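You operate a simulated robot arm through the tools that you are given. There is no shell and no other tool. Be economical: measure what you need, move in short steps, check, and stop when the job is done.

You are at the controls of a simulated robot arm. One attempt, no reset.

JOB
Rub the rust patch off the blue toolbox and wax its bare patch.
Fine: brown block for the rust, yellow block for the wax; both go back on the dark grey mat. Drop nothing. Set down upright: brown block, yellow block. A coat counts when it lies all over at full strength: go over it till it gets no stronger. What is to be rubbed or washed off counts as gone when no trace of it is left.

Only the result counts: the job must be done as asked and must still hold three seconds after the hand-in. Knocking over, shifting, dropping, spilling or breaking anything else fails it.

ROBOT AND FRAMES
A 6-joint arm with a two-finger parallel gripper, fixed in place. Base frame: the origin is at the foot of the arm, x ahead of it, y to its left, z up; the work surface is at about z = 800. Units: mm, rad, N and s.
With the tool pointing down near the work surface it reaches from about 320 to 700 mm from the base axis. Its first joint turns from -2.897 to 2.897 rad. Payload 4.1 kg.
The TCP is the grasp point between the finger pads, 23 mm short of the fingertips. In the tool frame z runs along the fingers and y along their closing line. The gripper opens to 94 mm. The fingers are 38 mm wide and 10 mm thick; the gripper's body (54 by 96 mm) begins 39 mm behind the TCP.
Orientation is that of the tool frame in the base frame, as [roll, pitch, yaw] about the fixed x, y, z axes, in that order (R = Rz(yaw) Ry(pitch) Rx(roll)). With the fingers straight down and closing along the base's y, the tool's x points along the base's -x, its y along +y and its z along -z.

CONTROLS
- The arm moves only by the tool servo_tool. Its argument "motion" is a list of rows, each a list of 3 entries, a list of its own where there are three numbers: the shift along the tool's x, y, z in mm, then the turn, a rotation vector about the tool's x, y, z in rad, then the opening, from 0 (shut) to 1 (fully open). In form: [[[tx, ty, tz], [wx, wy, wz], jaw], ...]. A call has 1 to 8 rows; each row is the pose to reach, as a shift and turn from the pose commanded when the call began, along the tool's axes at that moment. Rows are played at 5 a second. More than 50 mm and 0.15 rad between two rows, or a gripper value outside its range, and nothing of the call is played. Where a pose cannot be reached the arm comes as near as it can. A force on the tool above 40 N (or 10 N above the force at the start of the call, whichever is more), or a blocked arm, ends the call early, and 0.2 s more pass. Each finger travels about 45 mm/s and halts on what it meets, pressing with about 39 N; the grip force reading is that of the motor and also rises with nothing between the fingers. The clock runs only during rows and for 0.2 s after the last one: add rows that repeat a pose to give the fingers time. The reply holds the time, the measured pose of the TCP, the force on the tool along the base axes, the opening and the grip force, in the units named above and with some noise, with the torque about the TCP (base axes, N m) and any sound that the robot's microphone picked up.
- Cameras (640 x 400 px; columns grow to the right, rows downward): "scene" is fixed at [219.1, 501.1, 1599.9]; the picture's right is [-0.90, -0.43, 0.00], its down [-0.23, 0.49, -0.84] and it looks along [0.36, -0.76, -0.54] (base axes); focal length 374 px, centre (320, 200). "wrist" rides on the gripper at [86, 16, -74] in the tool frame; the picture's right is [-0.18, 0.98, 0.00], its down [-0.58, -0.11, -0.81] and it looks along [-0.79, -0.15, 0.59] (tool axes); focal length 243 px, centre (320, 200). There is no depth. A picture from a camera that has moved, and an enlarged one, comes with that camera's place and axes in the base frame and with its lens.
- grab_frame(camera): a new picture of that camera. No time passes.
- lift_body(by): slides the trunk up (or, below 0, down) by that many mm; the arm rides with it, the base frame stays. It gives what a move gives, with no picture.
- close_up(camera, box): a new picture of the part [left, top, right, bottom] of that camera's present view, enlarged. No time passes.
- close_job(): hands the job in; it is judged then, once.

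Work in short steps. Places have to be worked out from the pictures, the camera data and where the tool is seen: move nearer, look again, correct. Check each grasp and each placing, and mend what went wrong. You have 120 turns and 64 pictures in all, those below and enlarged ones among them. Open the gripper and draw the arm clear of the work before you hand the job in, unless the task says otherwise; then end with one line.

The tools are called after "Emit:" as name(argument=value, ...) on one line, values as JSON. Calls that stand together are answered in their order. servo_tool: Moves the arm, as the interface text tells. Its arguments: {"type":"object","properties":{"motion":{"type":"array","items":{"type":"array"}}},"required":["motion"]} The other tools are called the same way: lift_body (by) slides the trunk up or down; grab_frame (camera) takes a picture; close_up (camera, box) takes an enlarged picture of a part of a camera's view; close_job () hands the job in.

At the start:

```text
time_s: 0.0
eef_pos: [237.2, -275.7, 1313.0]
ee_rot: [3.141, -0.001, 3.141]
contact_force: [-0.2, -0.4, 0.3]
torque: [-0.02, -0.02, 0.02]
opening: 94.2
gripper_force: 0.1
trunk travel left (down, up): [-525.0, 65.0]
```

scene: 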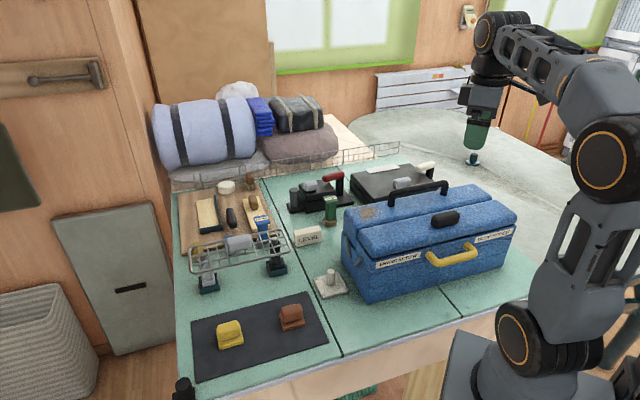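
wrist: 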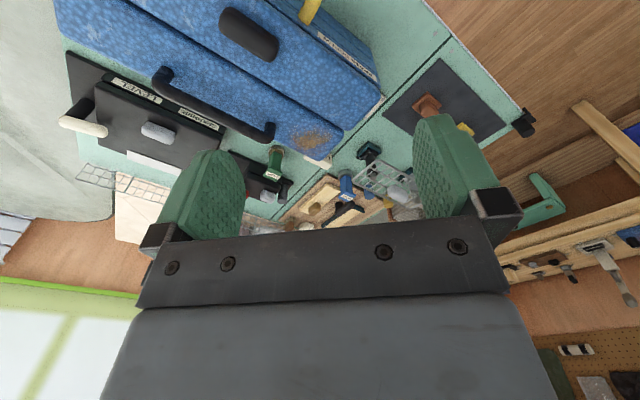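

I'll start with enlarged views of the toolbox and the mat, to find the patches and blocks.

Emit:
close_up(camera="scene", box=[320, 160, 540, 310])

Emit:
close_up(camera="scene", box=[170, 270, 350, 390])

Emit:
close_up(camera="wrist", box=[50, 0, 530, 240])

```text
2.67 times, centred on (430, 235) of scene
camera zoom: at [219.1, 501.1, 1599.9], right [-0.9, -0.43, 0.0], down [-0.23, 0.49, -0.84], along [0.36, -0.76, -0.54], focal length 997 px, centre (27, 107)
```

zoom: 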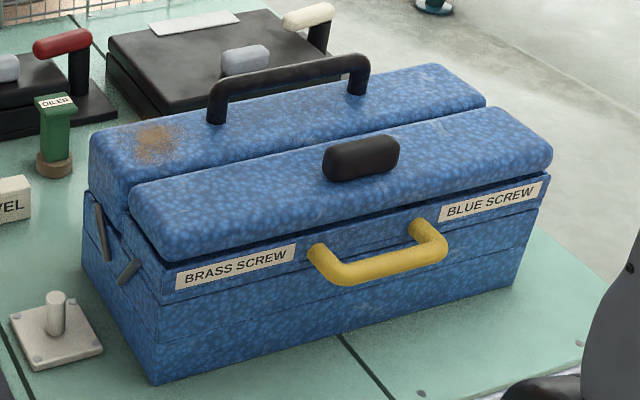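

```text
3.33 times, centred on (260, 330) of scene
camera zoom: at [219.1, 501.1, 1599.9], right [-0.9, -0.43, 0.0], down [-0.23, 0.49, -0.84], along [0.36, -0.76, -0.54], focal length 1247 px, centre (520, -233)
```

zoom: 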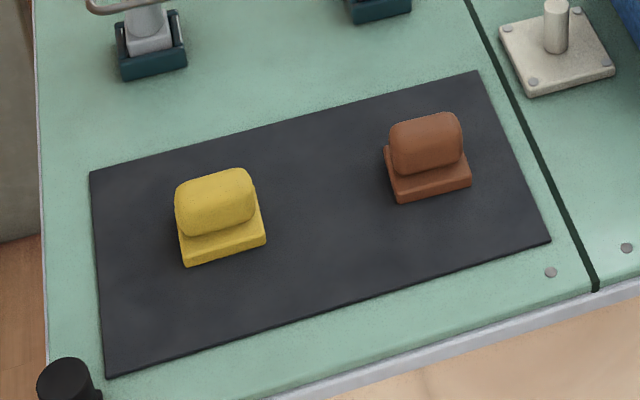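

```text
1.33 times, centred on (290, 120) of wrist
camera zoom: at [150.4, -260.0, 1386.3], right [0.18, 0.98, 0.0], down [0.58, -0.11, 0.81], along [0.79, -0.15, -0.59], focal length 324 px, centre (360, 307)
```

zoom: 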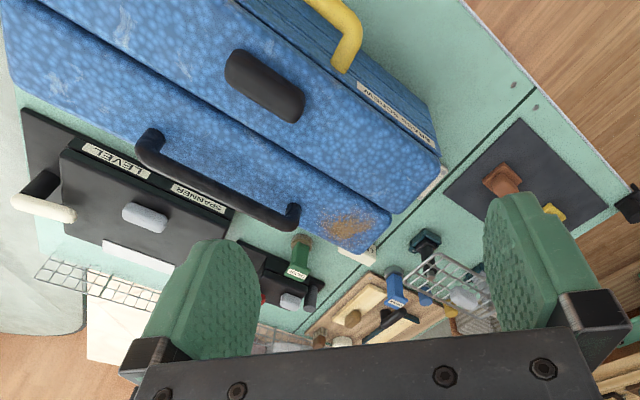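

The rust is on the rear lid at about (472, -354, 992). The bare patch could be one of the pale spots at the far end of the lids, so I'll enlarge there.

Emit:
close_up(camera="wrist", box=[50, 0, 290, 150])

Emit:
close_up(camera="scene", box=[420, 170, 530, 240])

```text
2.67 times, centred on (170, 75) of wrist
camera zoom: at [150.4, -260.0, 1386.3], right [0.18, 0.98, 0.0], down [0.58, -0.11, 0.81], along [0.79, -0.15, -0.59], focal length 647 px, centre (720, 533)
```

zoom: 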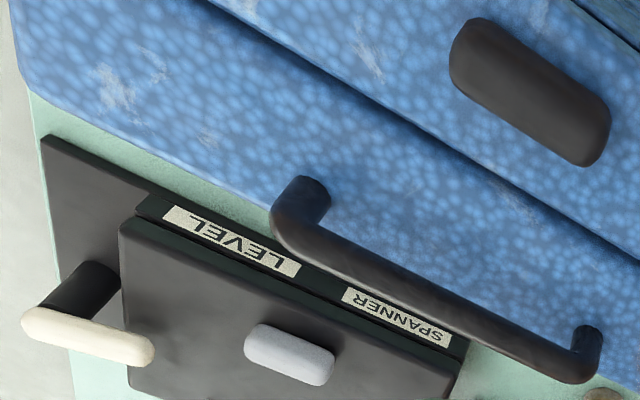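

```text
5.71 times, centred on (475, 205) of scene
camera zoom: at [219.1, 501.1, 1599.9], right [-0.9, -0.43, 0.0], down [-0.23, 0.49, -0.84], along [0.36, -0.76, -0.54], focal length 2137 px, centre (-566, 171)
```

zoom: 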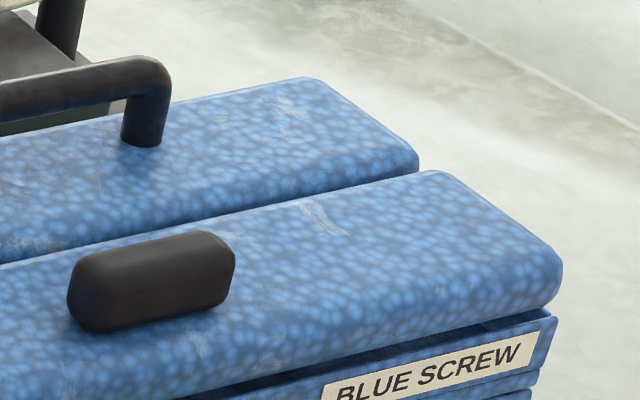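

Those look like scattered scuffs rather than a definite patch. I'll check the front and end faces next.

Emit:
close_up(camera="scene", box=[335, 215, 435, 305])

Emit:
close_up(camera="scene", box=[420, 215, 520, 305])

Emit:
close_up(camera="wrist", box=[200, 0, 400, 180])

```text
4.44 times, centred on (385, 260) of scene
camera zoom: at [219.1, 501.1, 1599.9], right [-0.9, -0.43, 0.0], down [-0.23, 0.49, -0.84], along [0.36, -0.76, -0.54], focal length 1662 px, centre (31, -67)
```

zoom: 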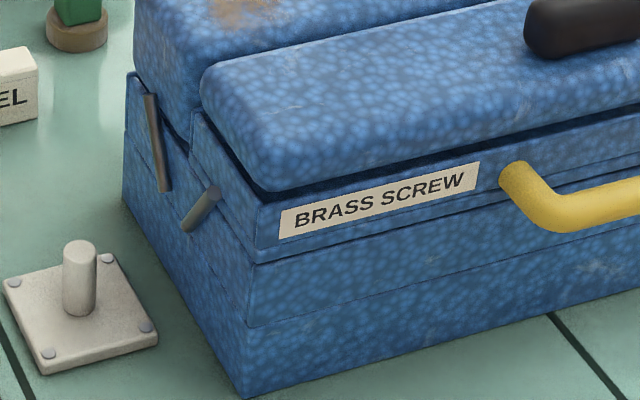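

```text
4.44 times, centred on (470, 260) of scene
camera zoom: at [219.1, 501.1, 1599.9], right [-0.9, -0.43, 0.0], down [-0.23, 0.49, -0.84], along [0.36, -0.76, -0.54], focal length 1662 px, centre (-347, -67)
```

zoom: 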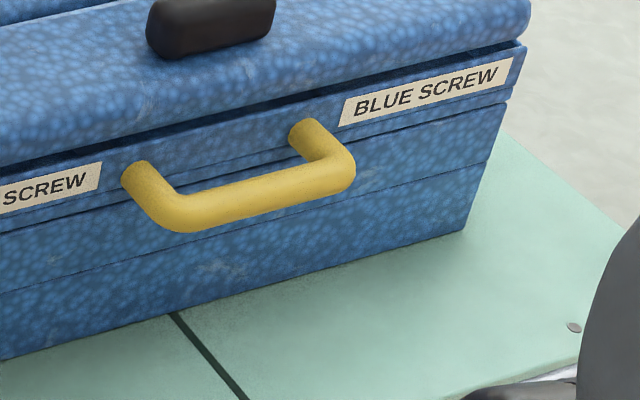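

```text
2.22 times, centred on (300, 90) of wrist
camera zoom: at [150.4, -260.0, 1386.3], right [0.18, 0.98, 0.0], down [0.58, -0.11, 0.81], along [0.79, -0.15, -0.59], focal length 539 px, centre (364, 444)
```

zoom: 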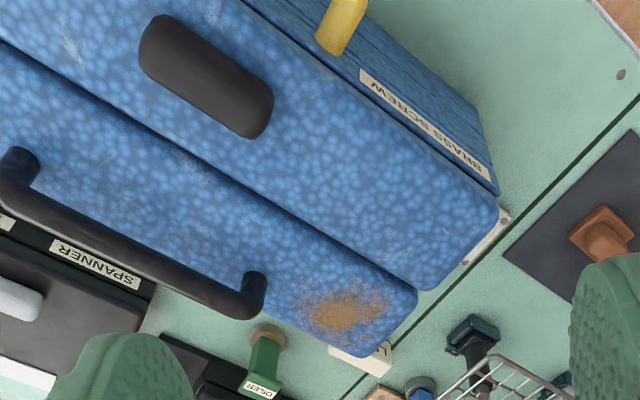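

The visible faces show nothing certain, so I'll move the wrist camera to see the right-hand end of the box, with the tool staying high.

Emit:
servo_tool(motion=[[[14, -44, 12], [0, 0, -0.098], 1], [[28, -88, 25], [0, 0, -0.196], 1], [[41, -131, 37], [0, 0, -0.294], 1], [[55, -175, 50], [0, 0, -0.392], 1], [[69, -219, 62], [0, 0, -0.49], 1], [[82, -262, 75], [0, 0, -0.588], 1], [[96, -306, 87], [0, 0, -0.686], 1], [[110, -350, 100], [0, 0, -0.785], 1]])

Emit:
grab_frame(camera="wrist")

```text
time_s: 1.8
eef_pos: [121.7, -581.3, 1188.4]
ee_rot: [3.139, 0.002, -2.354]
contact_force: [-0.4, -0.5, -0.7]
torque: [0.06, 0.0, 0.04]
opening: 93.8
gripper_force: 0.1
out of reach, approached as far as the arm can: row 7, 8
trunk travel left (down, up): [-525.0, 65.0]
```

```text
53 pictures are left
camera wrist: at [49.8, -631.7, 1260.8], right [-0.57, 0.82, 0.0], down [0.49, 0.33, 0.81], along [0.66, 0.46, -0.59], focal length 243 px, centre (320, 200)
```

wrist: 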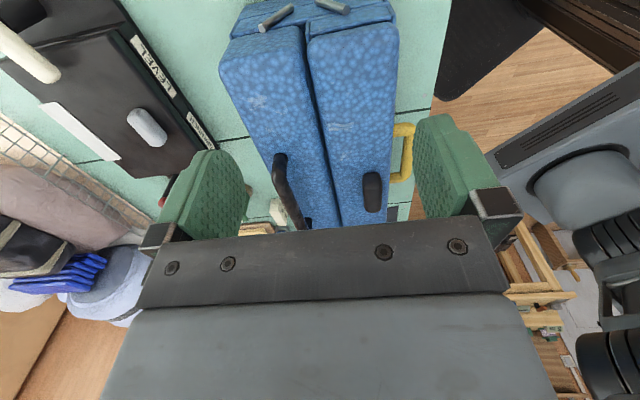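

The right end of the box shows at the top of the picture. I'll enlarge it and the lids.

Emit:
close_up(camera="wrist", box=[200, 0, 440, 150])

```text
2.67 times, centred on (320, 75) of wrist
camera zoom: at [49.8, -631.7, 1260.8], right [-0.57, 0.82, 0.0], down [0.49, 0.33, 0.81], along [0.66, 0.46, -0.59], focal length 647 px, centre (320, 533)
```

zoom: 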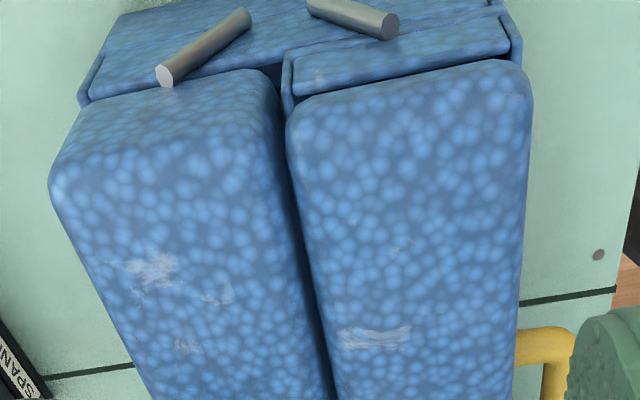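

There are only small scuffs on the lids and the end looks clean. I'll swing round to look at the back side: first to the middle, higher up, with the camera turning outward.

Emit:
servo_tool(motion=[[[-34, -2, -14], [0, 0, -0.14], 1], [[-69, -5, -28], [0, 0, -0.28], 1], [[-103, -7, -42], [0, 0, -0.42], 1], [[-137, -10, -56], [0, 0, -0.56], 1], [[-171, -12, -70], [0, 0, -0.7], 1], [[-206, -14, -84], [0, 0, -0.84], 1], [[-240, -17, -98], [0, 0, -0.98], 1], [[-275, -19, -112], [0, 0, -1.12], 1]])

Emit:
grab_frame(camera="wrist")

```text
time_s: 3.6
eef_pos: [330.4, -398.9, 1301.1]
ee_rot: [-3.141, 0.001, -1.234]
contact_force: [-0.5, -0.5, 0.3]
torque: [0.01, -0.04, 0.01]
opening: 93.8
gripper_force: 0.0
trunk travel left (down, up): [-525.0, 65.0]
```

```text
51 pictures are left
camera wrist: at [344.2, -485.0, 1375.3], right [-0.99, -0.15, 0.0], down [-0.09, 0.58, 0.81], along [-0.12, 0.8, -0.59], focal length 243 px, centre (320, 200)
```

wrist: 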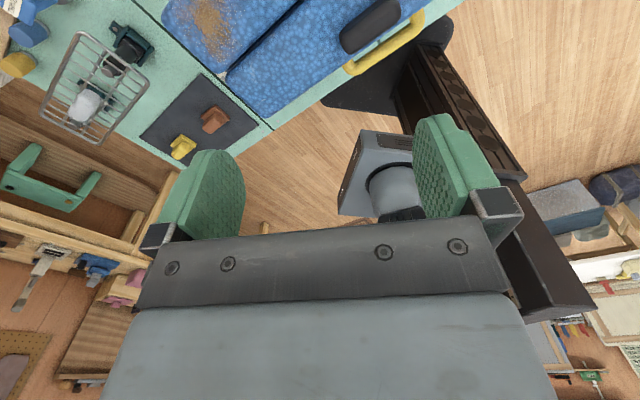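

I need more reach outward, so I'll extend along the radial and finish the turn.

Emit:
servo_tool(motion=[[[38, -18, 0], [0, 0, -0.1], 1], [[76, -36, 0], [0, 0, -0.2], 1], [[114, -55, 0], [0, 0, -0.3], 1], [[153, -74, 0], [0, 0, -0.4], 1], [[191, -92, 0], [0, 0, -0.45], 1]])

Emit:
grab_frame(camera="wrist")

```text
time_s: 4.8
eef_pos: [487.7, -392.8, 1215.6]
ee_rot: [-3.129, -0.01, -0.873]
contact_force: [0.2, 1.3, 0.4]
torque: [-0.02, -0.01, 0.0]
opening: 94.1
gripper_force: 0.0
out of reach, approached as far as the arm can: row 2, 3, 4, 5
trunk travel left (down, up): [-525.0, 65.0]
```

```text
50 pictures are left
camera wrist: at [529.8, -470.2, 1290.0], right [-0.87, -0.49, -0.01], down [-0.3, 0.52, 0.8], along [-0.38, 0.7, -0.6], focal length 243 px, centre (320, 200)
```

wrist: 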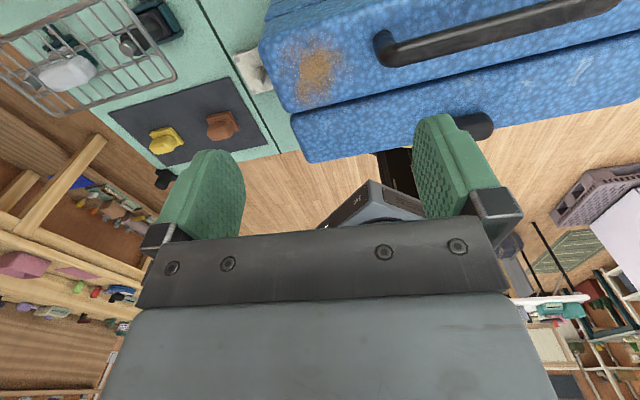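

The box's back is just below and ahead of the camera. I'll tilt the tool outward so the camera looks down onto the back face.

Emit:
servo_tool(motion=[[[20, 0, 0], [0, 0.14, 0], 1], [[45, 5, 0], [0, 0.28, 0], 1], [[70, 10, 0], [0, 0.42, 0], 1], [[95, 15, 0], [0, 0.56, 0], 1], [[115, 20, 0], [0, 0.7, 0], 1]])

Emit:
grab_frame(camera="wrist")

```text
time_s: 6.0
eef_pos: [566.3, -501.1, 1221.0]
ee_rot: [-3.123, -0.716, -0.903]
contact_force: [0.1, 0.0, 0.3]
torque: [0.01, 0.0, 0.0]
opening: 94.0
gripper_force: 0.1
out of reach, approached as far as the arm can: row 1, 2, 3, 4, 5
trunk travel left (down, up): [-525.0, 65.0]
```

```text
49 pictures are left
camera wrist: at [562.5, -524.6, 1333.3], right [-0.85, -0.51, -0.13], down [-0.53, 0.82, 0.23], along [-0.01, 0.27, -0.96], focal length 243 px, centre (320, 200)
```

wrist: 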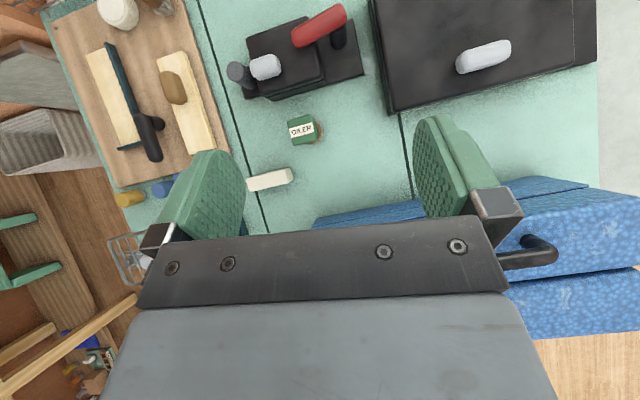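

I can see down past the back edge. Shifting along the box about 200 mm and easing the tilt should show the whole back face.

Emit:
servo_tool(motion=[[[0, 45, 0], [0, -0.06, 0], 1], [[0, 90, 0], [0, -0.12, 0], 1], [[0, 135, 0], [0, -0.18, 0], 1], [[0, 180, 0], [0, -0.24, 0], 1], [[0, 200, 0], [0, -0.24, 0], 1]])

Emit:
grab_frame(camera="wrist")

```text
time_s: 7.2
eef_pos: [489.8, -523.6, 1196.8]
ee_rot: [-3.111, -0.474, -1.021]
contact_force: [-0.2, 0.2, 0.2]
torque: [-0.01, 0.03, -0.02]
opening: 94.0
gripper_force: 0.1
out of reach, approached as far as the arm can: row 1, 2, 3, 4, 5
trunk travel left (down, up): [-525.0, 65.0]
```

```text
48 pictures are left
camera wrist: at [496.4, -569.9, 1301.7], right [-0.91, -0.39, -0.11], down [-0.39, 0.8, 0.46], along [-0.09, 0.46, -0.88], focal length 243 px, centre (320, 200)
```

wrist: 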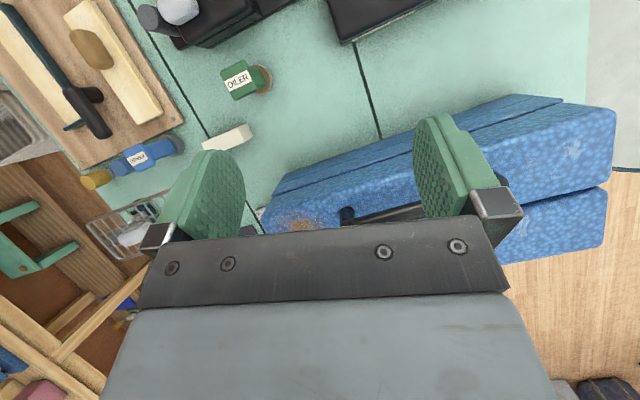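

Now the back face is in view; I'll enlarge it.

Emit:
close_up(camera="wrist", box=[250, 80, 630, 270])

```text
1.68 times, centred on (440, 175) of wrist
camera zoom: at [496.4, -569.9, 1301.7], right [-0.91, -0.39, -0.11], down [-0.39, 0.8, 0.46], along [-0.09, 0.46, -0.88], focal length 409 px, centre (118, 242)
```

zoom: 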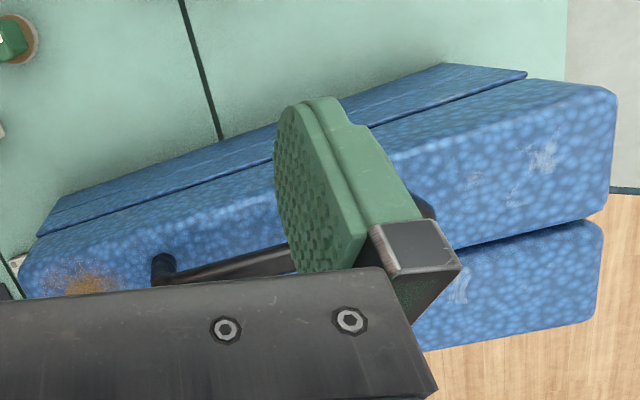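

The back face looks clean. The scuff cluster at the far end of the rear lid needs a close look, so I'll straighten the tool and pull in, then view it from the inner side.

Emit:
servo_tool(motion=[[[-35, 0, -20], [0, -0.12, 0], 1], [[-70, 0, -40], [0, -0.24, 0], 1], [[-105, 0, -60], [0, -0.36, 0], 1], [[-150, 0, -80], [0, -0.474, 0], 1]])

```text
time_s: 8.2
eef_pos: [443.2, -436.2, 1221.0]
ee_rot: [-3.114, -0.012, -1.005]
contact_force: [0.6, 0.3, -0.8]
torque: [-0.01, -0.01, 0.0]
opening: 94.2
gripper_force: 0.1
out of reach, approached as far as the arm can: row 1, 2, 3, 4
trunk travel left (down, up): [-525.0, 65.0]
```

Emit:
servo_tool(motion=[[[-13, 12, -4], [0, 0, 0.14], 1], [[-27, 25, -7], [0, 0, 0.28], 1], [[-40, 38, -11], [0, 0, 0.42], 1], [[-53, 50, -15], [0, 0, 0.56], 1], [[-67, 63, -18], [0, 0, 0.7], 1], [[-80, 76, -22], [0, 0, 0.84], 1], [[-93, 88, -25], [0, 0, 0.98], 1], [[-107, 101, -29], [0, 0, 1.12], 1]])

```text
time_s: 10.0
eef_pos: [297.4, -400.3, 1247.4]
ee_rot: [-3.128, 0.026, -2.126]
contact_force: [-0.6, -0.4, -0.3]
torque: [0.02, 0.02, -0.02]
opening: 93.9
gripper_force: 0.0
trunk travel left (down, up): [-525.0, 65.0]
```

I'll keep turning towards the inner-side viewpoint.

Emit:
servo_tool(motion=[[[6, 10, 5], [0, 0, 0.14], 1], [[13, 20, 10], [0, 0, 0.28], 1], [[19, 31, 15], [0, 0, 0.42], 1], [[26, 41, 20], [0, 0, 0.56], 1], [[32, 51, 25], [0, 0, 0.7], 1], [[38, 61, 30], [0, 0, 0.84], 1], [[45, 72, 35], [0, 0, 0.98], 1], [[51, 82, 40], [0, 0, 1.12], 1]])

```text
time_s: 11.8
eef_pos: [203.5, -397.4, 1205.0]
ee_rot: [3.125, 0.024, 3.037]
contact_force: [-0.3, -1.2, 0.7]
torque: [0.05, 0.03, 0.02]
opening: 94.0
gripper_force: 0.0
trunk travel left (down, up): [-525.0, 65.0]
```

Emit:
servo_tool(motion=[[[6, -5, 8], [0, 0, 0.14], 1], [[12, -10, 16], [0, 0, 0.28], 1], [[18, -14, 24], [0, 0, 0.42], 1], [[24, -19, 32], [0, 0, 0.56], 1], [[30, -24, 40], [0, 0, 0.7], 1], [[37, -28, 48], [0, 0, 0.84], 1], [[43, -33, 56], [0, 0, 0.98], 1], [[49, -38, 65], [0, 0, 1.12], 1]])

Emit:
grab_frame(camera="wrist")

```text
time_s: 13.6
eef_pos: [154.0, -431.5, 1135.5]
ee_rot: [3.113, -0.008, 1.918]
contact_force: [0.4, -0.9, -1.0]
torque: [-0.03, 0.03, -0.02]
opening: 94.1
gripper_force: 0.0
trunk travel left (down, up): [-525.0, 65.0]
```

```text
46 pictures are left
camera wrist: at [137.0, -345.8, 1210.9], right [0.99, 0.16, 0.03], down [0.08, -0.6, 0.8], along [0.14, -0.79, -0.6], focal length 243 px, centre (320, 200)
```

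wrist: 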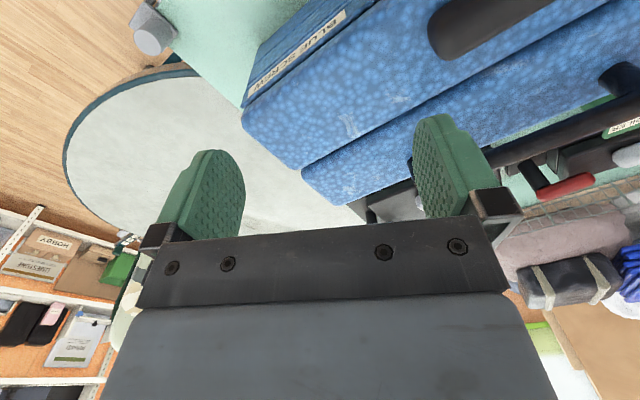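

Emit:
close_up(camera="wrist", box=[280, 90, 440, 210])

Emit:
close_up(camera="wrist", box=[240, 0, 440, 125])

```text
3.33 times, centred on (360, 150) of wrist
camera zoom: at [137.0, -345.8, 1210.9], right [0.99, 0.16, 0.03], down [0.08, -0.6, 0.8], along [0.14, -0.79, -0.6], focal length 809 px, centre (187, 367)
```

zoom: 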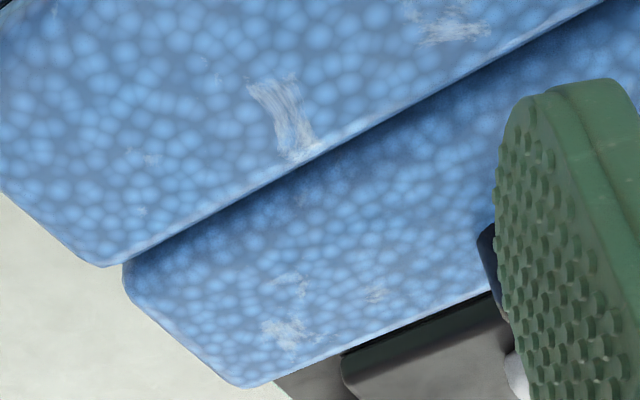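

```text
3.20 times, centred on (340, 62) of wrist
camera zoom: at [137.0, -345.8, 1210.9], right [0.99, 0.16, 0.03], down [0.08, -0.6, 0.8], along [0.14, -0.79, -0.6], focal length 776 px, centre (256, 640)
```

zoom: 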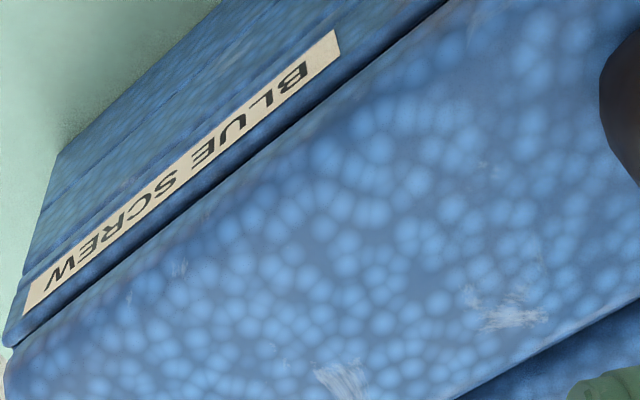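

These are all irregular wear scuffs. I'll view the middle of the box squarely from the front, to compare the lids and the front face.

Emit:
servo_tool(motion=[[[14, 28, -10], [0, 0, -0.11], 1], [[28, 56, -20], [0, 0, -0.22], 1], [[42, 84, -30], [0, 0, -0.33], 1], [[56, 112, -41], [0, 0, -0.44], 1]])

Emit:
close_up(camera="wrist", box=[120, 0, 520, 240])

```text
time_s: 14.6
eef_pos: [237.9, -339.5, 1182.0]
ee_rot: [3.114, 0.004, 2.361]
contact_force: [-0.4, -0.2, -1.5]
torque: [0.01, -0.02, 0.0]
opening: 94.1
gripper_force: 0.0
trunk travel left (down, up): [-525.0, 65.0]
```

```text
1.60 times, centred on (320, 120) of wrist
camera zoom: at [186.6, -268.4, 1255.0], right [0.82, 0.57, 0.03], down [0.32, -0.5, 0.81], along [0.47, -0.65, -0.59], focal length 388 px, centre (320, 328)
```

zoom: 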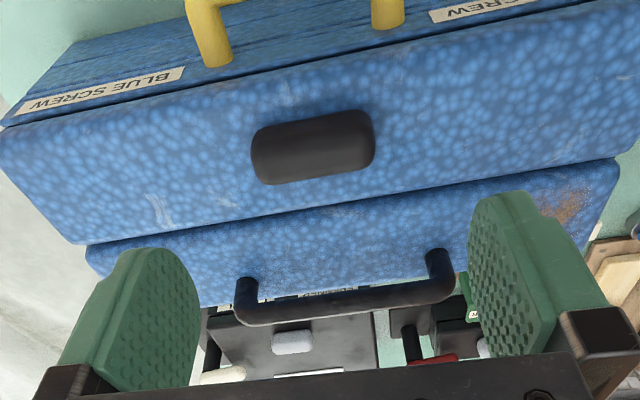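

On the rear lid, next to the split and in front of the black handle, there's a faint duller area. I'll zoom in on it.

Emit:
close_up(camera="wrist", box=[250, 110, 410, 190])

Emit:
close_up(camera="wrist", box=[360, 30, 520, 130])

```text
4.00 times, centred on (330, 150) of wrist
camera zoom: at [186.6, -268.4, 1255.0], right [0.82, 0.57, 0.03], down [0.32, -0.5, 0.81], along [0.47, -0.65, -0.59], focal length 970 px, centre (280, 400)
```

zoom: 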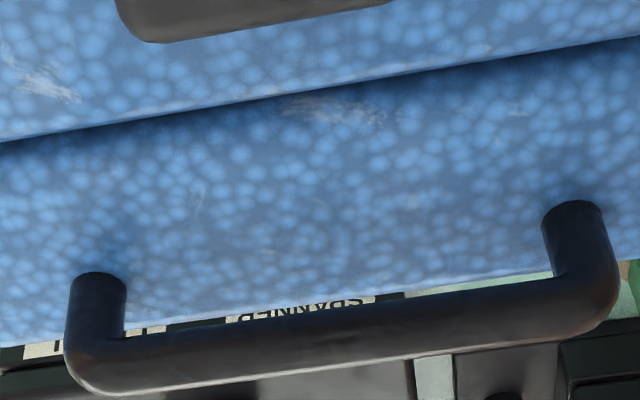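

```text
4.00 times, centred on (440, 80) of wrist
camera zoom: at [186.6, -268.4, 1255.0], right [0.82, 0.57, 0.03], down [0.32, -0.5, 0.81], along [0.47, -0.65, -0.59], focal length 970 px, centre (-160, 680)
```

zoom: 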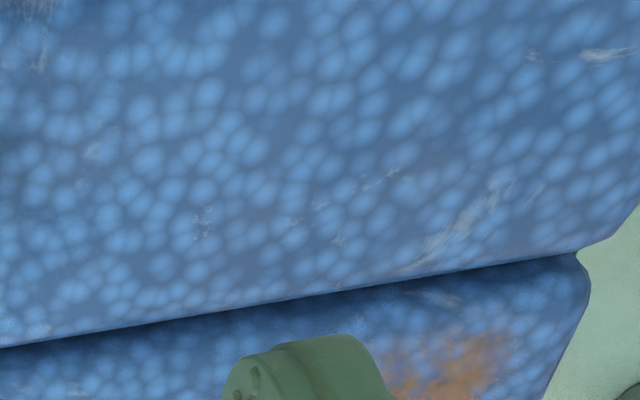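

These are all ordinary scuffs, so the bare patch must be on a face I haven't seen well. I'll go round to the right-hand end, lower this time.

Emit:
servo_tool(motion=[[[-4, -27, 5], [0, 0, -0.13], 1], [[-7, -54, 10], [0, 0, -0.26], 1], [[-10, -82, 15], [0, 0, -0.4], 1], [[-14, -109, 20], [0, 0, -0.53], 1], [[-17, -136, 25], [0, 0, -0.66], 1], [[-20, -163, 30], [0, 0, -0.8], 1]])

Emit:
servo_tool(motion=[[[15, -18, 12], [0, 0, -0.13], 1], [[30, -36, 24], [0, 0, -0.26], 1], [[45, -54, 36], [0, 0, -0.39], 1], [[60, -72, 48], [0, 0, -0.52], 1], [[75, -90, 60], [0, 0, -0.65], 1], [[90, -108, 72], [0, 0, -0.77], 1]])

Emit:
grab_frame(camera="wrist")

```text
time_s: 16.0
eef_pos: [139.5, -472.4, 1147.4]
ee_rot: [3.127, 0.024, -3.124]
contact_force: [-0.1, 0.3, -0.5]
torque: [-0.03, -0.03, 0.01]
opening: 94.0
gripper_force: 0.1
trunk travel left (down, up): [-525.0, 65.0]
```

```text
time_s: 17.4
eef_pos: [50.9, -580.7, 1071.8]
ee_rot: [-3.137, 0.028, -2.351]
contact_force: [-0.3, 0.0, 0.8]
torque: [0.01, -0.04, 0.05]
opening: 94.1
gripper_force: 0.0
trunk travel left (down, up): [-525.0, 65.0]
```

```text
40 pictures are left
camera wrist: at [-23.8, -631.0, 1143.8], right [-0.57, 0.82, 0.0], down [0.47, 0.32, 0.82], along [0.68, 0.47, -0.57], focal length 243 px, centre (320, 200)
```

wrist: 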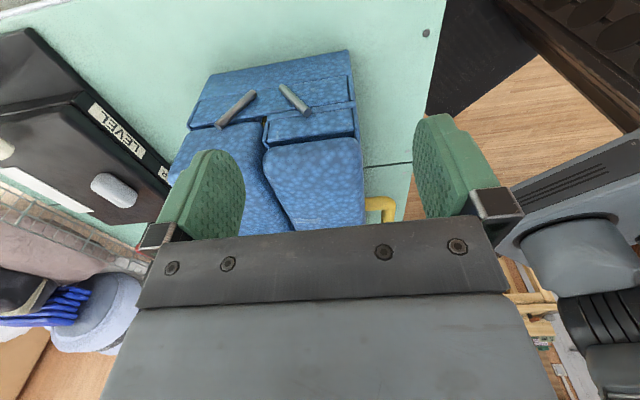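

Emit:
close_up(camera="wrist", box=[160, 40, 380, 160])

```text
2.91 times, centred on (270, 100) of wrist
camera zoom: at [-23.8, -631.0, 1143.8], right [-0.57, 0.82, 0.0], down [0.47, 0.32, 0.82], along [0.68, 0.47, -0.57], focal length 706 px, centre (466, 491)
```

zoom: 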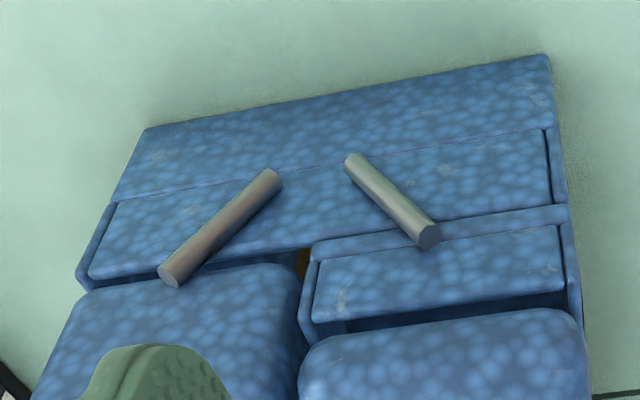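

The right end is clean too, so I'll head round to the back face with a lower, farther viewpoint. First I retract over the box.

Emit:
servo_tool(motion=[[[-10, 0, -40], [0, 0, -0.05], 1], [[-45, -2, -60], [0, 0, -0.15], 1], [[-85, -5, -80], [0, 0, -0.28], 1], [[-125, -8, -100], [0, 0, -0.42], 1], [[-165, -10, -110], [0, 0, -0.56], 1], [[-205, -13, -115], [0, 0, -0.7], 1], [[-240, -15, -115], [0, 0, -0.84], 1]])

Emit:
lift_body(by=60)

```text
time_s: 19.0
eef_pos: [228.8, -423.1, 1192.3]
ee_rot: [-3.117, 0.013, -1.511]
contact_force: [-0.5, 0.0, 0.0]
torque: [-0.04, -0.02, 0.03]
opening: 93.9
gripper_force: 0.1
trunk travel left (down, up): [-525.0, 65.0]
```

```text
time_s: 20.0
eef_pos: [227.7, -423.0, 1252.5]
ee_rot: [-3.116, 0.015, -1.515]
contact_force: [-0.9, -0.1, 0.5]
torque: [-0.01, 0.02, -0.01]
opening: 94.2
gripper_force: 0.0
trunk travel left (down, up): [-585.0, 5.0]
```

Emit:
servo_tool(motion=[[[17, -34, 17], [0, 0, -0.1], 1], [[34, -67, 34], [0, 0, -0.21], 1], [[51, -101, 51], [0, 0, -0.31], 1], [[69, -135, 69], [0, 0, -0.42], 1], [[86, -168, 86], [0, 0, -0.52], 1], [[103, -202, 103], [0, 0, -0.63], 1], [[120, -235, 120], [0, 0, -0.73], 1]])

Emit:
close_up(camera="wrist", box=[120, 0, 520, 240])

```text
time_s: 21.6
eef_pos: [492.3, -451.0, 1127.1]
ee_rot: [-3.142, -0.007, -0.942]
contact_force: [1.0, 0.3, 0.8]
torque: [-0.02, 0.05, 0.0]
opening: 93.9
gripper_force: 0.2
out of reach, approached as far as the arm can: row 4, 5, 6, 7
trunk travel left (down, up): [-585.0, 5.0]
```

```text
1.60 times, centred on (320, 120) of wrist
camera zoom: at [529.3, -530.0, 1200.8], right [-0.9, -0.43, 0.0], down [-0.26, 0.54, 0.8], along [-0.34, 0.72, -0.6], focal length 388 px, centre (320, 328)
```

zoom: 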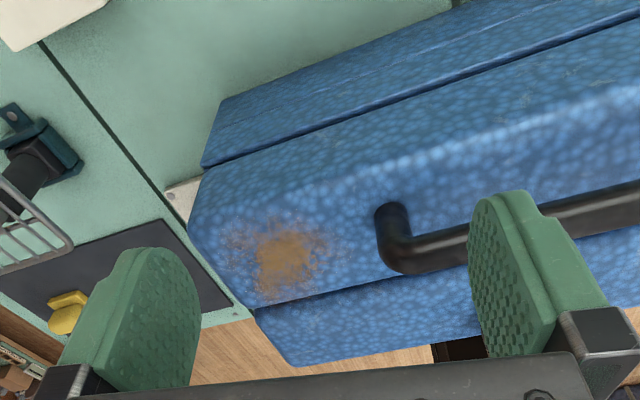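

The left half of the back is clean. I'll turn to view the right half.

Emit:
servo_tool(motion=[[[10, 25, 0], [0, 0, -0.14], 1], [[20, 50, 0], [0, 0, -0.28], 1], [[30, 75, 0], [0, 0, -0.42], 1], [[40, 100, 0], [0, 0, -0.5], 1]])

Emit:
close_up(camera="wrist", box=[240, 0, 640, 240])

```text
time_s: 22.6
eef_pos: [511.7, -371.0, 1081.4]
ee_rot: [3.029, -0.048, -0.752]
contact_force: [-3.6, 6.1, -10.1]
torque: [-0.4, -0.12, 0.07]
opening: 93.9
gripper_force: 0.0
out of reach, approached as far as the arm can: row 1, 2, 3, 4
trunk travel left (down, up): [-585.0, 5.0]
```

```text
1.60 times, centred on (440, 120) of wrist
camera zoom: at [566.4, -432.9, 1160.4], right [-0.8, -0.58, 0.1], down [-0.31, 0.57, 0.76], along [-0.5, 0.58, -0.64], focal length 388 px, centre (128, 328)
```

zoom: 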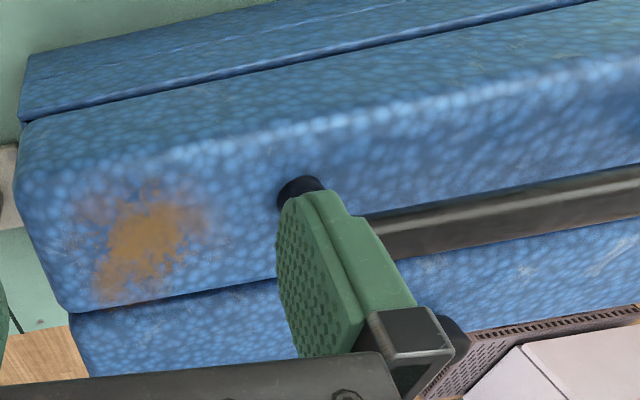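

The force reading of about 10 N suggests a finger is touching the black handle. I'll lift straight up and a little inward right away.

Emit:
servo_tool(motion=[[[0, 0, -20], [0, 0, 0], 1], [[-10, 0, -50], [0, 0, 0], 1], [[-40, 0, -80], [0, 0, 0], 1], [[-80, 0, -100], [0, 0, 0], 1]])

Emit:
grab_frame(camera="scene")

```text
time_s: 23.6
eef_pos: [450.3, -311.2, 1173.8]
ee_rot: [3.034, -0.038, -0.755]
contact_force: [0.6, -0.3, 0.3]
torque: [-0.01, -0.03, 0.0]
opening: 94.0
gripper_force: 0.1
trunk travel left (down, up): [-585.0, 5.0]
```

```text
36 pictures are left
```

scene: 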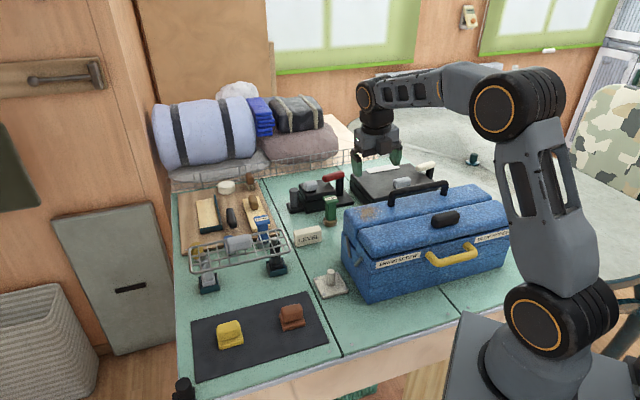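

No visible shift of the box. Next I'll look at the left end face, going round at a safe height.

Emit:
servo_tool(motion=[[[0, -12, 0], [0, 0, -0.14], 1], [[0, -24, 0], [0, 0, -0.28], 1], [[1, -36, 0], [0, 0, -0.42], 1], [[1, -48, 5], [0, 0, -0.56], 1], [[2, -60, 10], [0, 0, -0.7], 1], [[2, -72, 20], [0, 0, -0.84], 1], [[3, -84, 30], [0, 0, -0.98], 1], [[3, -96, 40], [0, 0, -1.12], 1]])

```text
time_s: 25.4
eef_pos: [439.2, -97.9, 949.3]
ee_rot: [2.87, 0.034, 0.29]
contact_force: [-0.4, -0.9, 0.5]
torque: [0.04, 0.04, -0.02]
opening: 93.6
gripper_force: 0.2
out of reach, approached as far as the arm can: row 1, 2, 3, 4, 5, 6, 7, 8
trunk travel left (down, up): [-585.0, 5.0]
```

The arm hit a wrist turn limit and ended up beside the box at lower height, without contact. The camera should now see the left end and front, so I'll take a picture before unwinding.

Emit:
grab_frame(camera="wrist")

```text
35 pictures are left
camera wrist: at [522.3, -68.8, 1022.5], right [0.1, -0.96, 0.27], down [-0.62, 0.15, 0.77], along [-0.78, -0.25, -0.58], focal length 243 px, centre (320, 200)
```

wrist: 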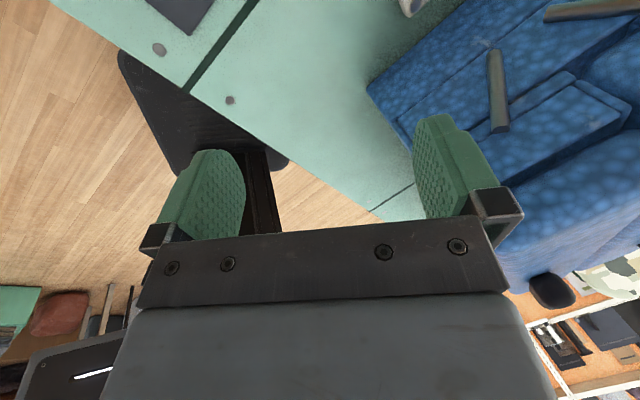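

The left end is clean, which leaves the front. I'll level the tool, lift away, then unwind the yaw.

Emit:
servo_tool(motion=[[[0, 0, -30], [0.135, 0, 0], 1], [[0, 0, -70], [0.27, 0.03, 0], 1]])

Emit:
servo_tool(motion=[[[-7, 0, -2], [0, 0, 0.14], 1], [[-14, 0, -4], [0, 0, 0.28], 1], [[-21, 0, -6], [0, 0, 0.42], 1], [[-28, 0, -8], [0, 0, 0.56], 1], [[-35, 0, -10], [0, 0, 0.7], 1], [[-42, 0, -12], [0, 0, 0.84], 1], [[-49, 0, -14], [0, 0, 0.98], 1], [[-56, 0, -16], [0, 0, 1.12], 1]])

```text
time_s: 26.0
eef_pos: [390.8, 3.6, 945.9]
ee_rot: [3.016, -0.016, 0.255]
contact_force: [-1.3, 0.2, -0.1]
torque: [-0.06, -0.06, -0.01]
opening: 94.0
gripper_force: 0.0
out of reach, approached as far as the arm can: row 1, 2
trunk travel left (down, up): [-585.0, 5.0]
```

```text
time_s: 27.8
eef_pos: [333.6, -10.9, 958.9]
ee_rot: [3.104, -0.118, -0.864]
contact_force: [0.5, -0.9, 0.2]
torque: [0.0, -0.01, 0.02]
opening: 94.0
gripper_force: 0.1
trunk travel left (down, up): [-585.0, 5.0]
```

Emit:
servo_tool(motion=[[[0, 0, -10], [0, 0, 0.14], 1], [[0, 0, -20], [0, 0, 0.28], 1], [[0, 0, -30], [0, 0, 0.42], 1], [[0, 0, -40], [0, 0, 0.56], 1], [[0, 0, -50], [0, 0, 0.7], 1], [[0, 0, -60], [0, 0, 0.84], 1], [[0, 0, -70], [0, 0, 0.98], 1], [[0, 0, -80], [0, 0, 1.12], 1]])

Emit:
servo_tool(motion=[[[0, 0, 0], [0, 0, 0.14], 1], [[0, 0, 0], [0, 0, 0.28], 1], [[0, 0, 0], [0, 0, 0.42], 1], [[0, 0, 0], [0, 0, 0.56], 1], [[0, 0, 0], [0, 0, 0.7], 1], [[0, 0, 0], [0, 0, 0.84], 1], [[0, 0, 0], [0, 0, 0.98], 1], [[0, 0, 0], [0, 0, 1.12], 1]])

```text
time_s: 29.6
eef_pos: [330.9, -1.9, 1038.2]
ee_rot: [-3.053, -0.085, -1.993]
contact_force: [0.1, -1.3, 0.2]
torque: [0.0, 0.03, 0.04]
opening: 93.9
gripper_force: 0.1
trunk travel left (down, up): [-585.0, 5.0]
```

```text
time_s: 31.4
eef_pos: [330.1, -1.8, 1038.8]
ee_rot: [-3.025, 0.044, -3.105]
contact_force: [0.5, -0.9, 0.3]
torque: [0.0, 0.03, 0.01]
opening: 93.7
gripper_force: 0.0
trunk travel left (down, up): [-585.0, 5.0]
```

Emit:
servo_tool(motion=[[[10, -35, 10], [-0.06, 0.022, 0], 1], [[20, -70, 20], [-0.117, 0.044, 0], 1]])

Emit:
servo_tool(motion=[[[5, -10, 3], [0, 0, 0.14], 1], [[10, -20, 6], [0, 0, 0.28], 1], [[15, -30, 9], [0, 0, 0.42], 1], [[15, -40, 12], [0, 0, 0.56], 1], [[15, -50, 15], [0, 0, 0.7], 1], [[15, -57, 19], [0, 0, 0.82], 1]])

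Emit:
grab_frame(camera="wrist")

```text
time_s: 32.0
eef_pos: [315.4, -75.2, 1025.6]
ee_rot: [3.141, 0.0, -3.106]
contact_force: [-0.7, 0.1, 0.7]
torque: [0.0, -0.02, 0.02]
opening: 94.2
gripper_force: 0.0
trunk travel left (down, up): [-585.0, 5.0]
```

```text
time_s: 33.4
eef_pos: [301.8, -131.3, 1006.9]
ee_rot: [-3.14, 0.0, 2.355]
contact_force: [1.1, -0.2, -0.5]
torque: [0.02, -0.04, 0.03]
opening: 93.8
gripper_force: 0.0
trunk travel left (down, up): [-585.0, 5.0]
```

```text
34 pictures are left
camera wrist: at [251.9, -59.7, 1080.5], right [0.83, 0.56, 0.0], down [0.33, -0.49, 0.81], along [0.45, -0.67, -0.59], focal length 243 px, centre (320, 200)
```

wrist: 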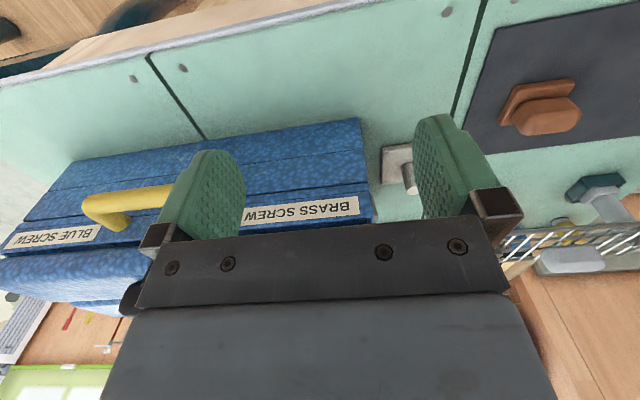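

Emit:
close_up(camera="wrist", box=[10, 110, 210, 260])

Emit:
close_up(camera="wrist", box=[190, 100, 390, 240])

```text
2.67 times, centred on (110, 185) of wrist
camera zoom: at [251.9, -59.7, 1080.5], right [0.83, 0.56, 0.0], down [0.33, -0.49, 0.81], along [0.45, -0.67, -0.59], focal length 647 px, centre (880, 240)
```

zoom: 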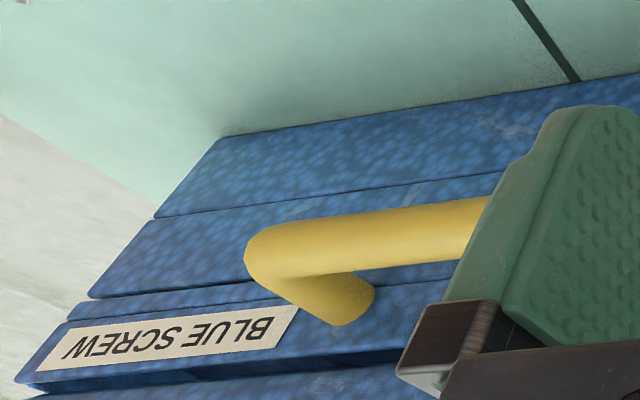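

```text
2.86 times, centred on (290, 170) of wrist
camera zoom: at [251.9, -59.7, 1080.5], right [0.83, 0.56, 0.0], down [0.33, -0.49, 0.81], along [0.45, -0.67, -0.59], focal length 693 px, centre (406, 286)
```

zoom: 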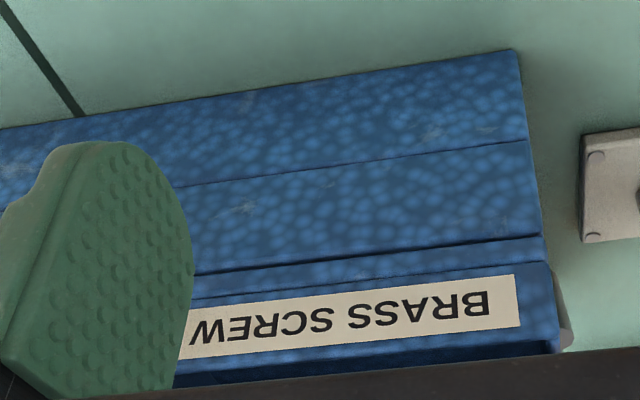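

The front is clean as well. I'll look straight down on the lids from close above, first rising and moving over the middle.

Emit:
servo_tool(motion=[[[0, 0, -45], [0, 0, -0.13], 1], [[0, 0, -90], [0, 0, -0.26], 1], [[-10, -10, -135], [0, 0, -0.39], 1], [[-35, -31, -150], [0, 0, -0.52], 1], [[-60, -53, -150], [0, 0, -0.65], 1], [[-85, -75, -150], [0, 0, -0.78], 1], [[-105, -92, -150], [0, 0, -0.91], 1], [[-125, -110, -150], [0, 0, -1.04], 1]])

```text
time_s: 35.2
eef_pos: [313.4, -298.8, 1158.9]
ee_rot: [3.141, 0.0, -2.883]
contact_force: [-0.5, -0.5, -0.1]
torque: [0.01, 0.0, 0.01]
opening: 94.0
gripper_force: 0.0
trunk travel left (down, up): [-585.0, 5.0]
```

Emit:
servo_tool(motion=[[[-1, -34, -5], [0, 0, -0.13], 1], [[-3, -68, -10], [0, 0, -0.26], 1], [[-4, -102, -15], [0, 0, -0.4], 1], [[-5, -136, -20], [0, 0, -0.5], 1]])

Emit:
servo_tool(motion=[[[0, 0, 0], [0, 0.13, 0], 1], [[0, 0, 0], [0, 0.26, 0], 1], [[0, 0, 0], [0, 0.4, 0], 1], [[0, 0, 0], [0, 0.5, 0], 1]])

Emit:
grab_frame(camera="wrist")

```text
time_s: 36.2
eef_pos: [351.6, -430.3, 1177.2]
ee_rot: [3.139, 0.0, -2.383]
contact_force: [-1.4, -1.1, 0.5]
torque: [-0.01, 0.0, 0.0]
opening: 94.0
gripper_force: 0.0
trunk travel left (down, up): [-585.0, 5.0]
```

```text
time_s: 37.2
eef_pos: [351.6, -427.4, 1176.8]
ee_rot: [3.141, -0.503, -2.384]
contact_force: [-0.5, 0.4, -0.1]
torque: [0.01, 0.01, 0.0]
opening: 93.8
gripper_force: 0.0
trunk travel left (down, up): [-585.0, 5.0]
```

```text
31 pictures are left
camera wrist: at [311.8, -444.3, 1282.8], right [-0.56, 0.83, -0.09], down [0.73, 0.54, 0.43], along [0.4, 0.17, -0.9], focal length 243 px, centre (320, 200)
```

wrist: 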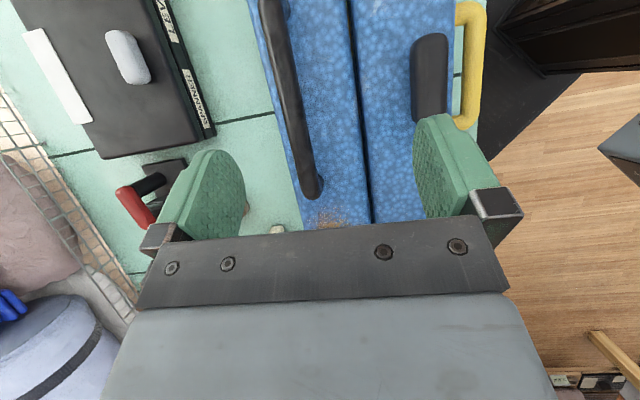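

I can see a different fine-speckled area on the rear lid beside the split, next to the handle. I'll zoom in.

Emit:
close_up(camera="wrist", box=[240, 50, 400, 230])

```text
2.22 times, centred on (320, 140) of wrist
camera zoom: at [311.8, -444.3, 1282.8], right [-0.56, 0.83, -0.09], down [0.73, 0.54, 0.43], along [0.4, 0.17, -0.9], focal length 539 px, centre (320, 333)
```

zoom: 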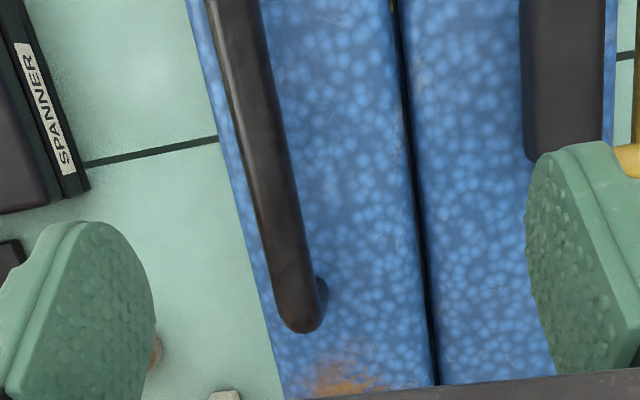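

Emit:
close_up(camera="wrist", box=[275, 40, 365, 160])

```text
3.33 times, centred on (320, 100) of wrist
camera zoom: at [311.8, -444.3, 1282.8], right [-0.56, 0.83, -0.09], down [0.73, 0.54, 0.43], along [0.4, 0.17, -0.9], focal length 809 px, centre (320, 533)
```

zoom: 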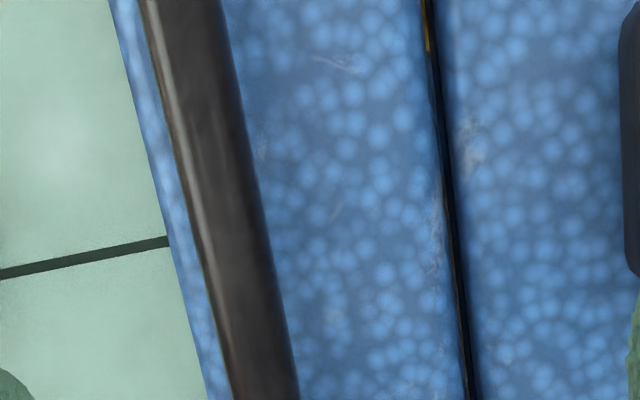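

There's no clear patch on the lids here. The right half of the back face is the only area still unseen, so I'll untilt, turn and go look at it.

Emit:
servo_tool(motion=[[[0, 0, 0], [0, -0.13, 0], 1], [[0, 0, 0], [0, -0.26, 0], 1], [[0, 0, 0], [0, -0.4, 0], 1], [[0, 0, 0], [0, -0.5, 0], 1]])

Emit:
servo_tool(motion=[[[10, 5, 0], [0, 0, -0.14], 1], [[20, 10, 0], [0, 0, -0.28], 1], [[30, 15, 0], [0, 0, -0.42], 1], [[40, 20, 0], [0, 0, -0.56], 1], [[50, 25, 0], [0, 0, -0.7], 1], [[60, 30, 0], [0, 0, -0.84], 1], [[70, 30, 0], [0, 0, -0.98], 1]])

```text
time_s: 38.2
eef_pos: [351.4, -429.0, 1176.9]
ee_rot: [-3.141, 0.001, -2.387]
contact_force: [0.8, -0.3, -0.7]
torque: [-0.01, 0.02, 0.0]
opening: 94.0
gripper_force: 0.1
trunk travel left (down, up): [-585.0, 5.0]
```

```text
time_s: 39.8
eef_pos: [279.0, -454.8, 1175.6]
ee_rot: [-3.141, 0.002, -1.402]
contact_force: [0.2, 0.1, 0.2]
torque: [0.01, 0.01, -0.03]
opening: 93.8
gripper_force: 0.0
trunk travel left (down, up): [-585.0, 5.0]
```

Emit:
servo_tool(motion=[[[25, -13, 0], [0, 0.06, 0], 1], [[50, -26, 0], [0, 0.12, 0], 1], [[75, -39, 0], [0, 0.18, 0], 1], [[100, -52, 0], [0, 0.24, 0], 1], [[125, -62, 0], [0, 0.3, 0], 1]])

Emit:
grab_frame(camera="wrist")

```text
time_s: 41.0
eef_pos: [361.7, -568.0, 1175.4]
ee_rot: [3.14, -0.301, -1.406]
contact_force: [-0.5, -0.5, -0.5]
torque: [0.02, -0.02, -0.02]
opening: 93.9
gripper_force: 0.0
trunk travel left (down, up): [-585.0, 5.0]
```

```text
28 pictures are left
camera wrist: at [355.8, -630.6, 1271.7], right [-1.0, 0.01, -0.05], down [-0.02, 0.8, 0.6], along [0.05, 0.6, -0.8], focal length 243 px, centre (320, 200)
```

wrist: 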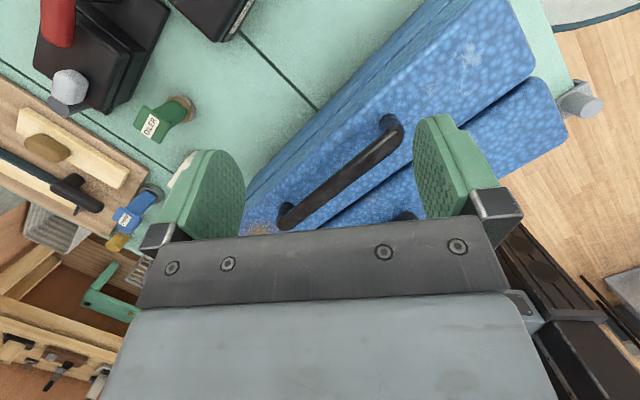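

The back face is visible obliquely here; zooming.

Emit:
close_up(camera="wrist", box=[240, 0, 560, 210])

Emit:
close_up(camera="wrist", box=[320, 0, 460, 110])

```text
1.90 times, centred on (400, 105) of wrist
camera zoom: at [355.8, -630.6, 1271.7], right [-1.0, 0.01, -0.05], down [-0.02, 0.8, 0.6], along [0.05, 0.6, -0.8], focal length 462 px, centre (168, 381)
```

zoom: 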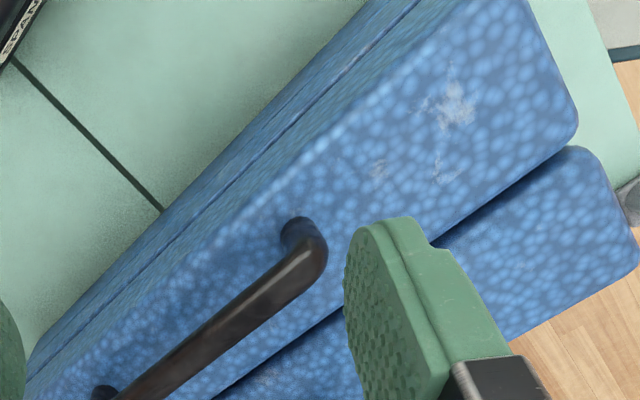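

```text
3.64 times, centred on (390, 55) of wrist
camera zoom: at [355.8, -630.6, 1271.7], right [-1.0, 0.01, -0.05], down [-0.02, 0.8, 0.6], along [0.05, 0.6, -0.8], focal length 882 px, centre (66, 727)
```

zoom: 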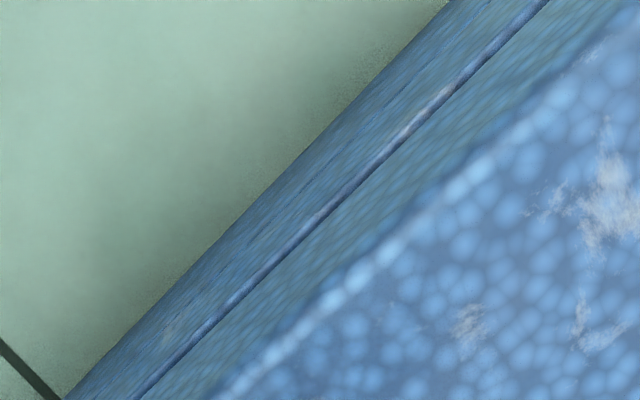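

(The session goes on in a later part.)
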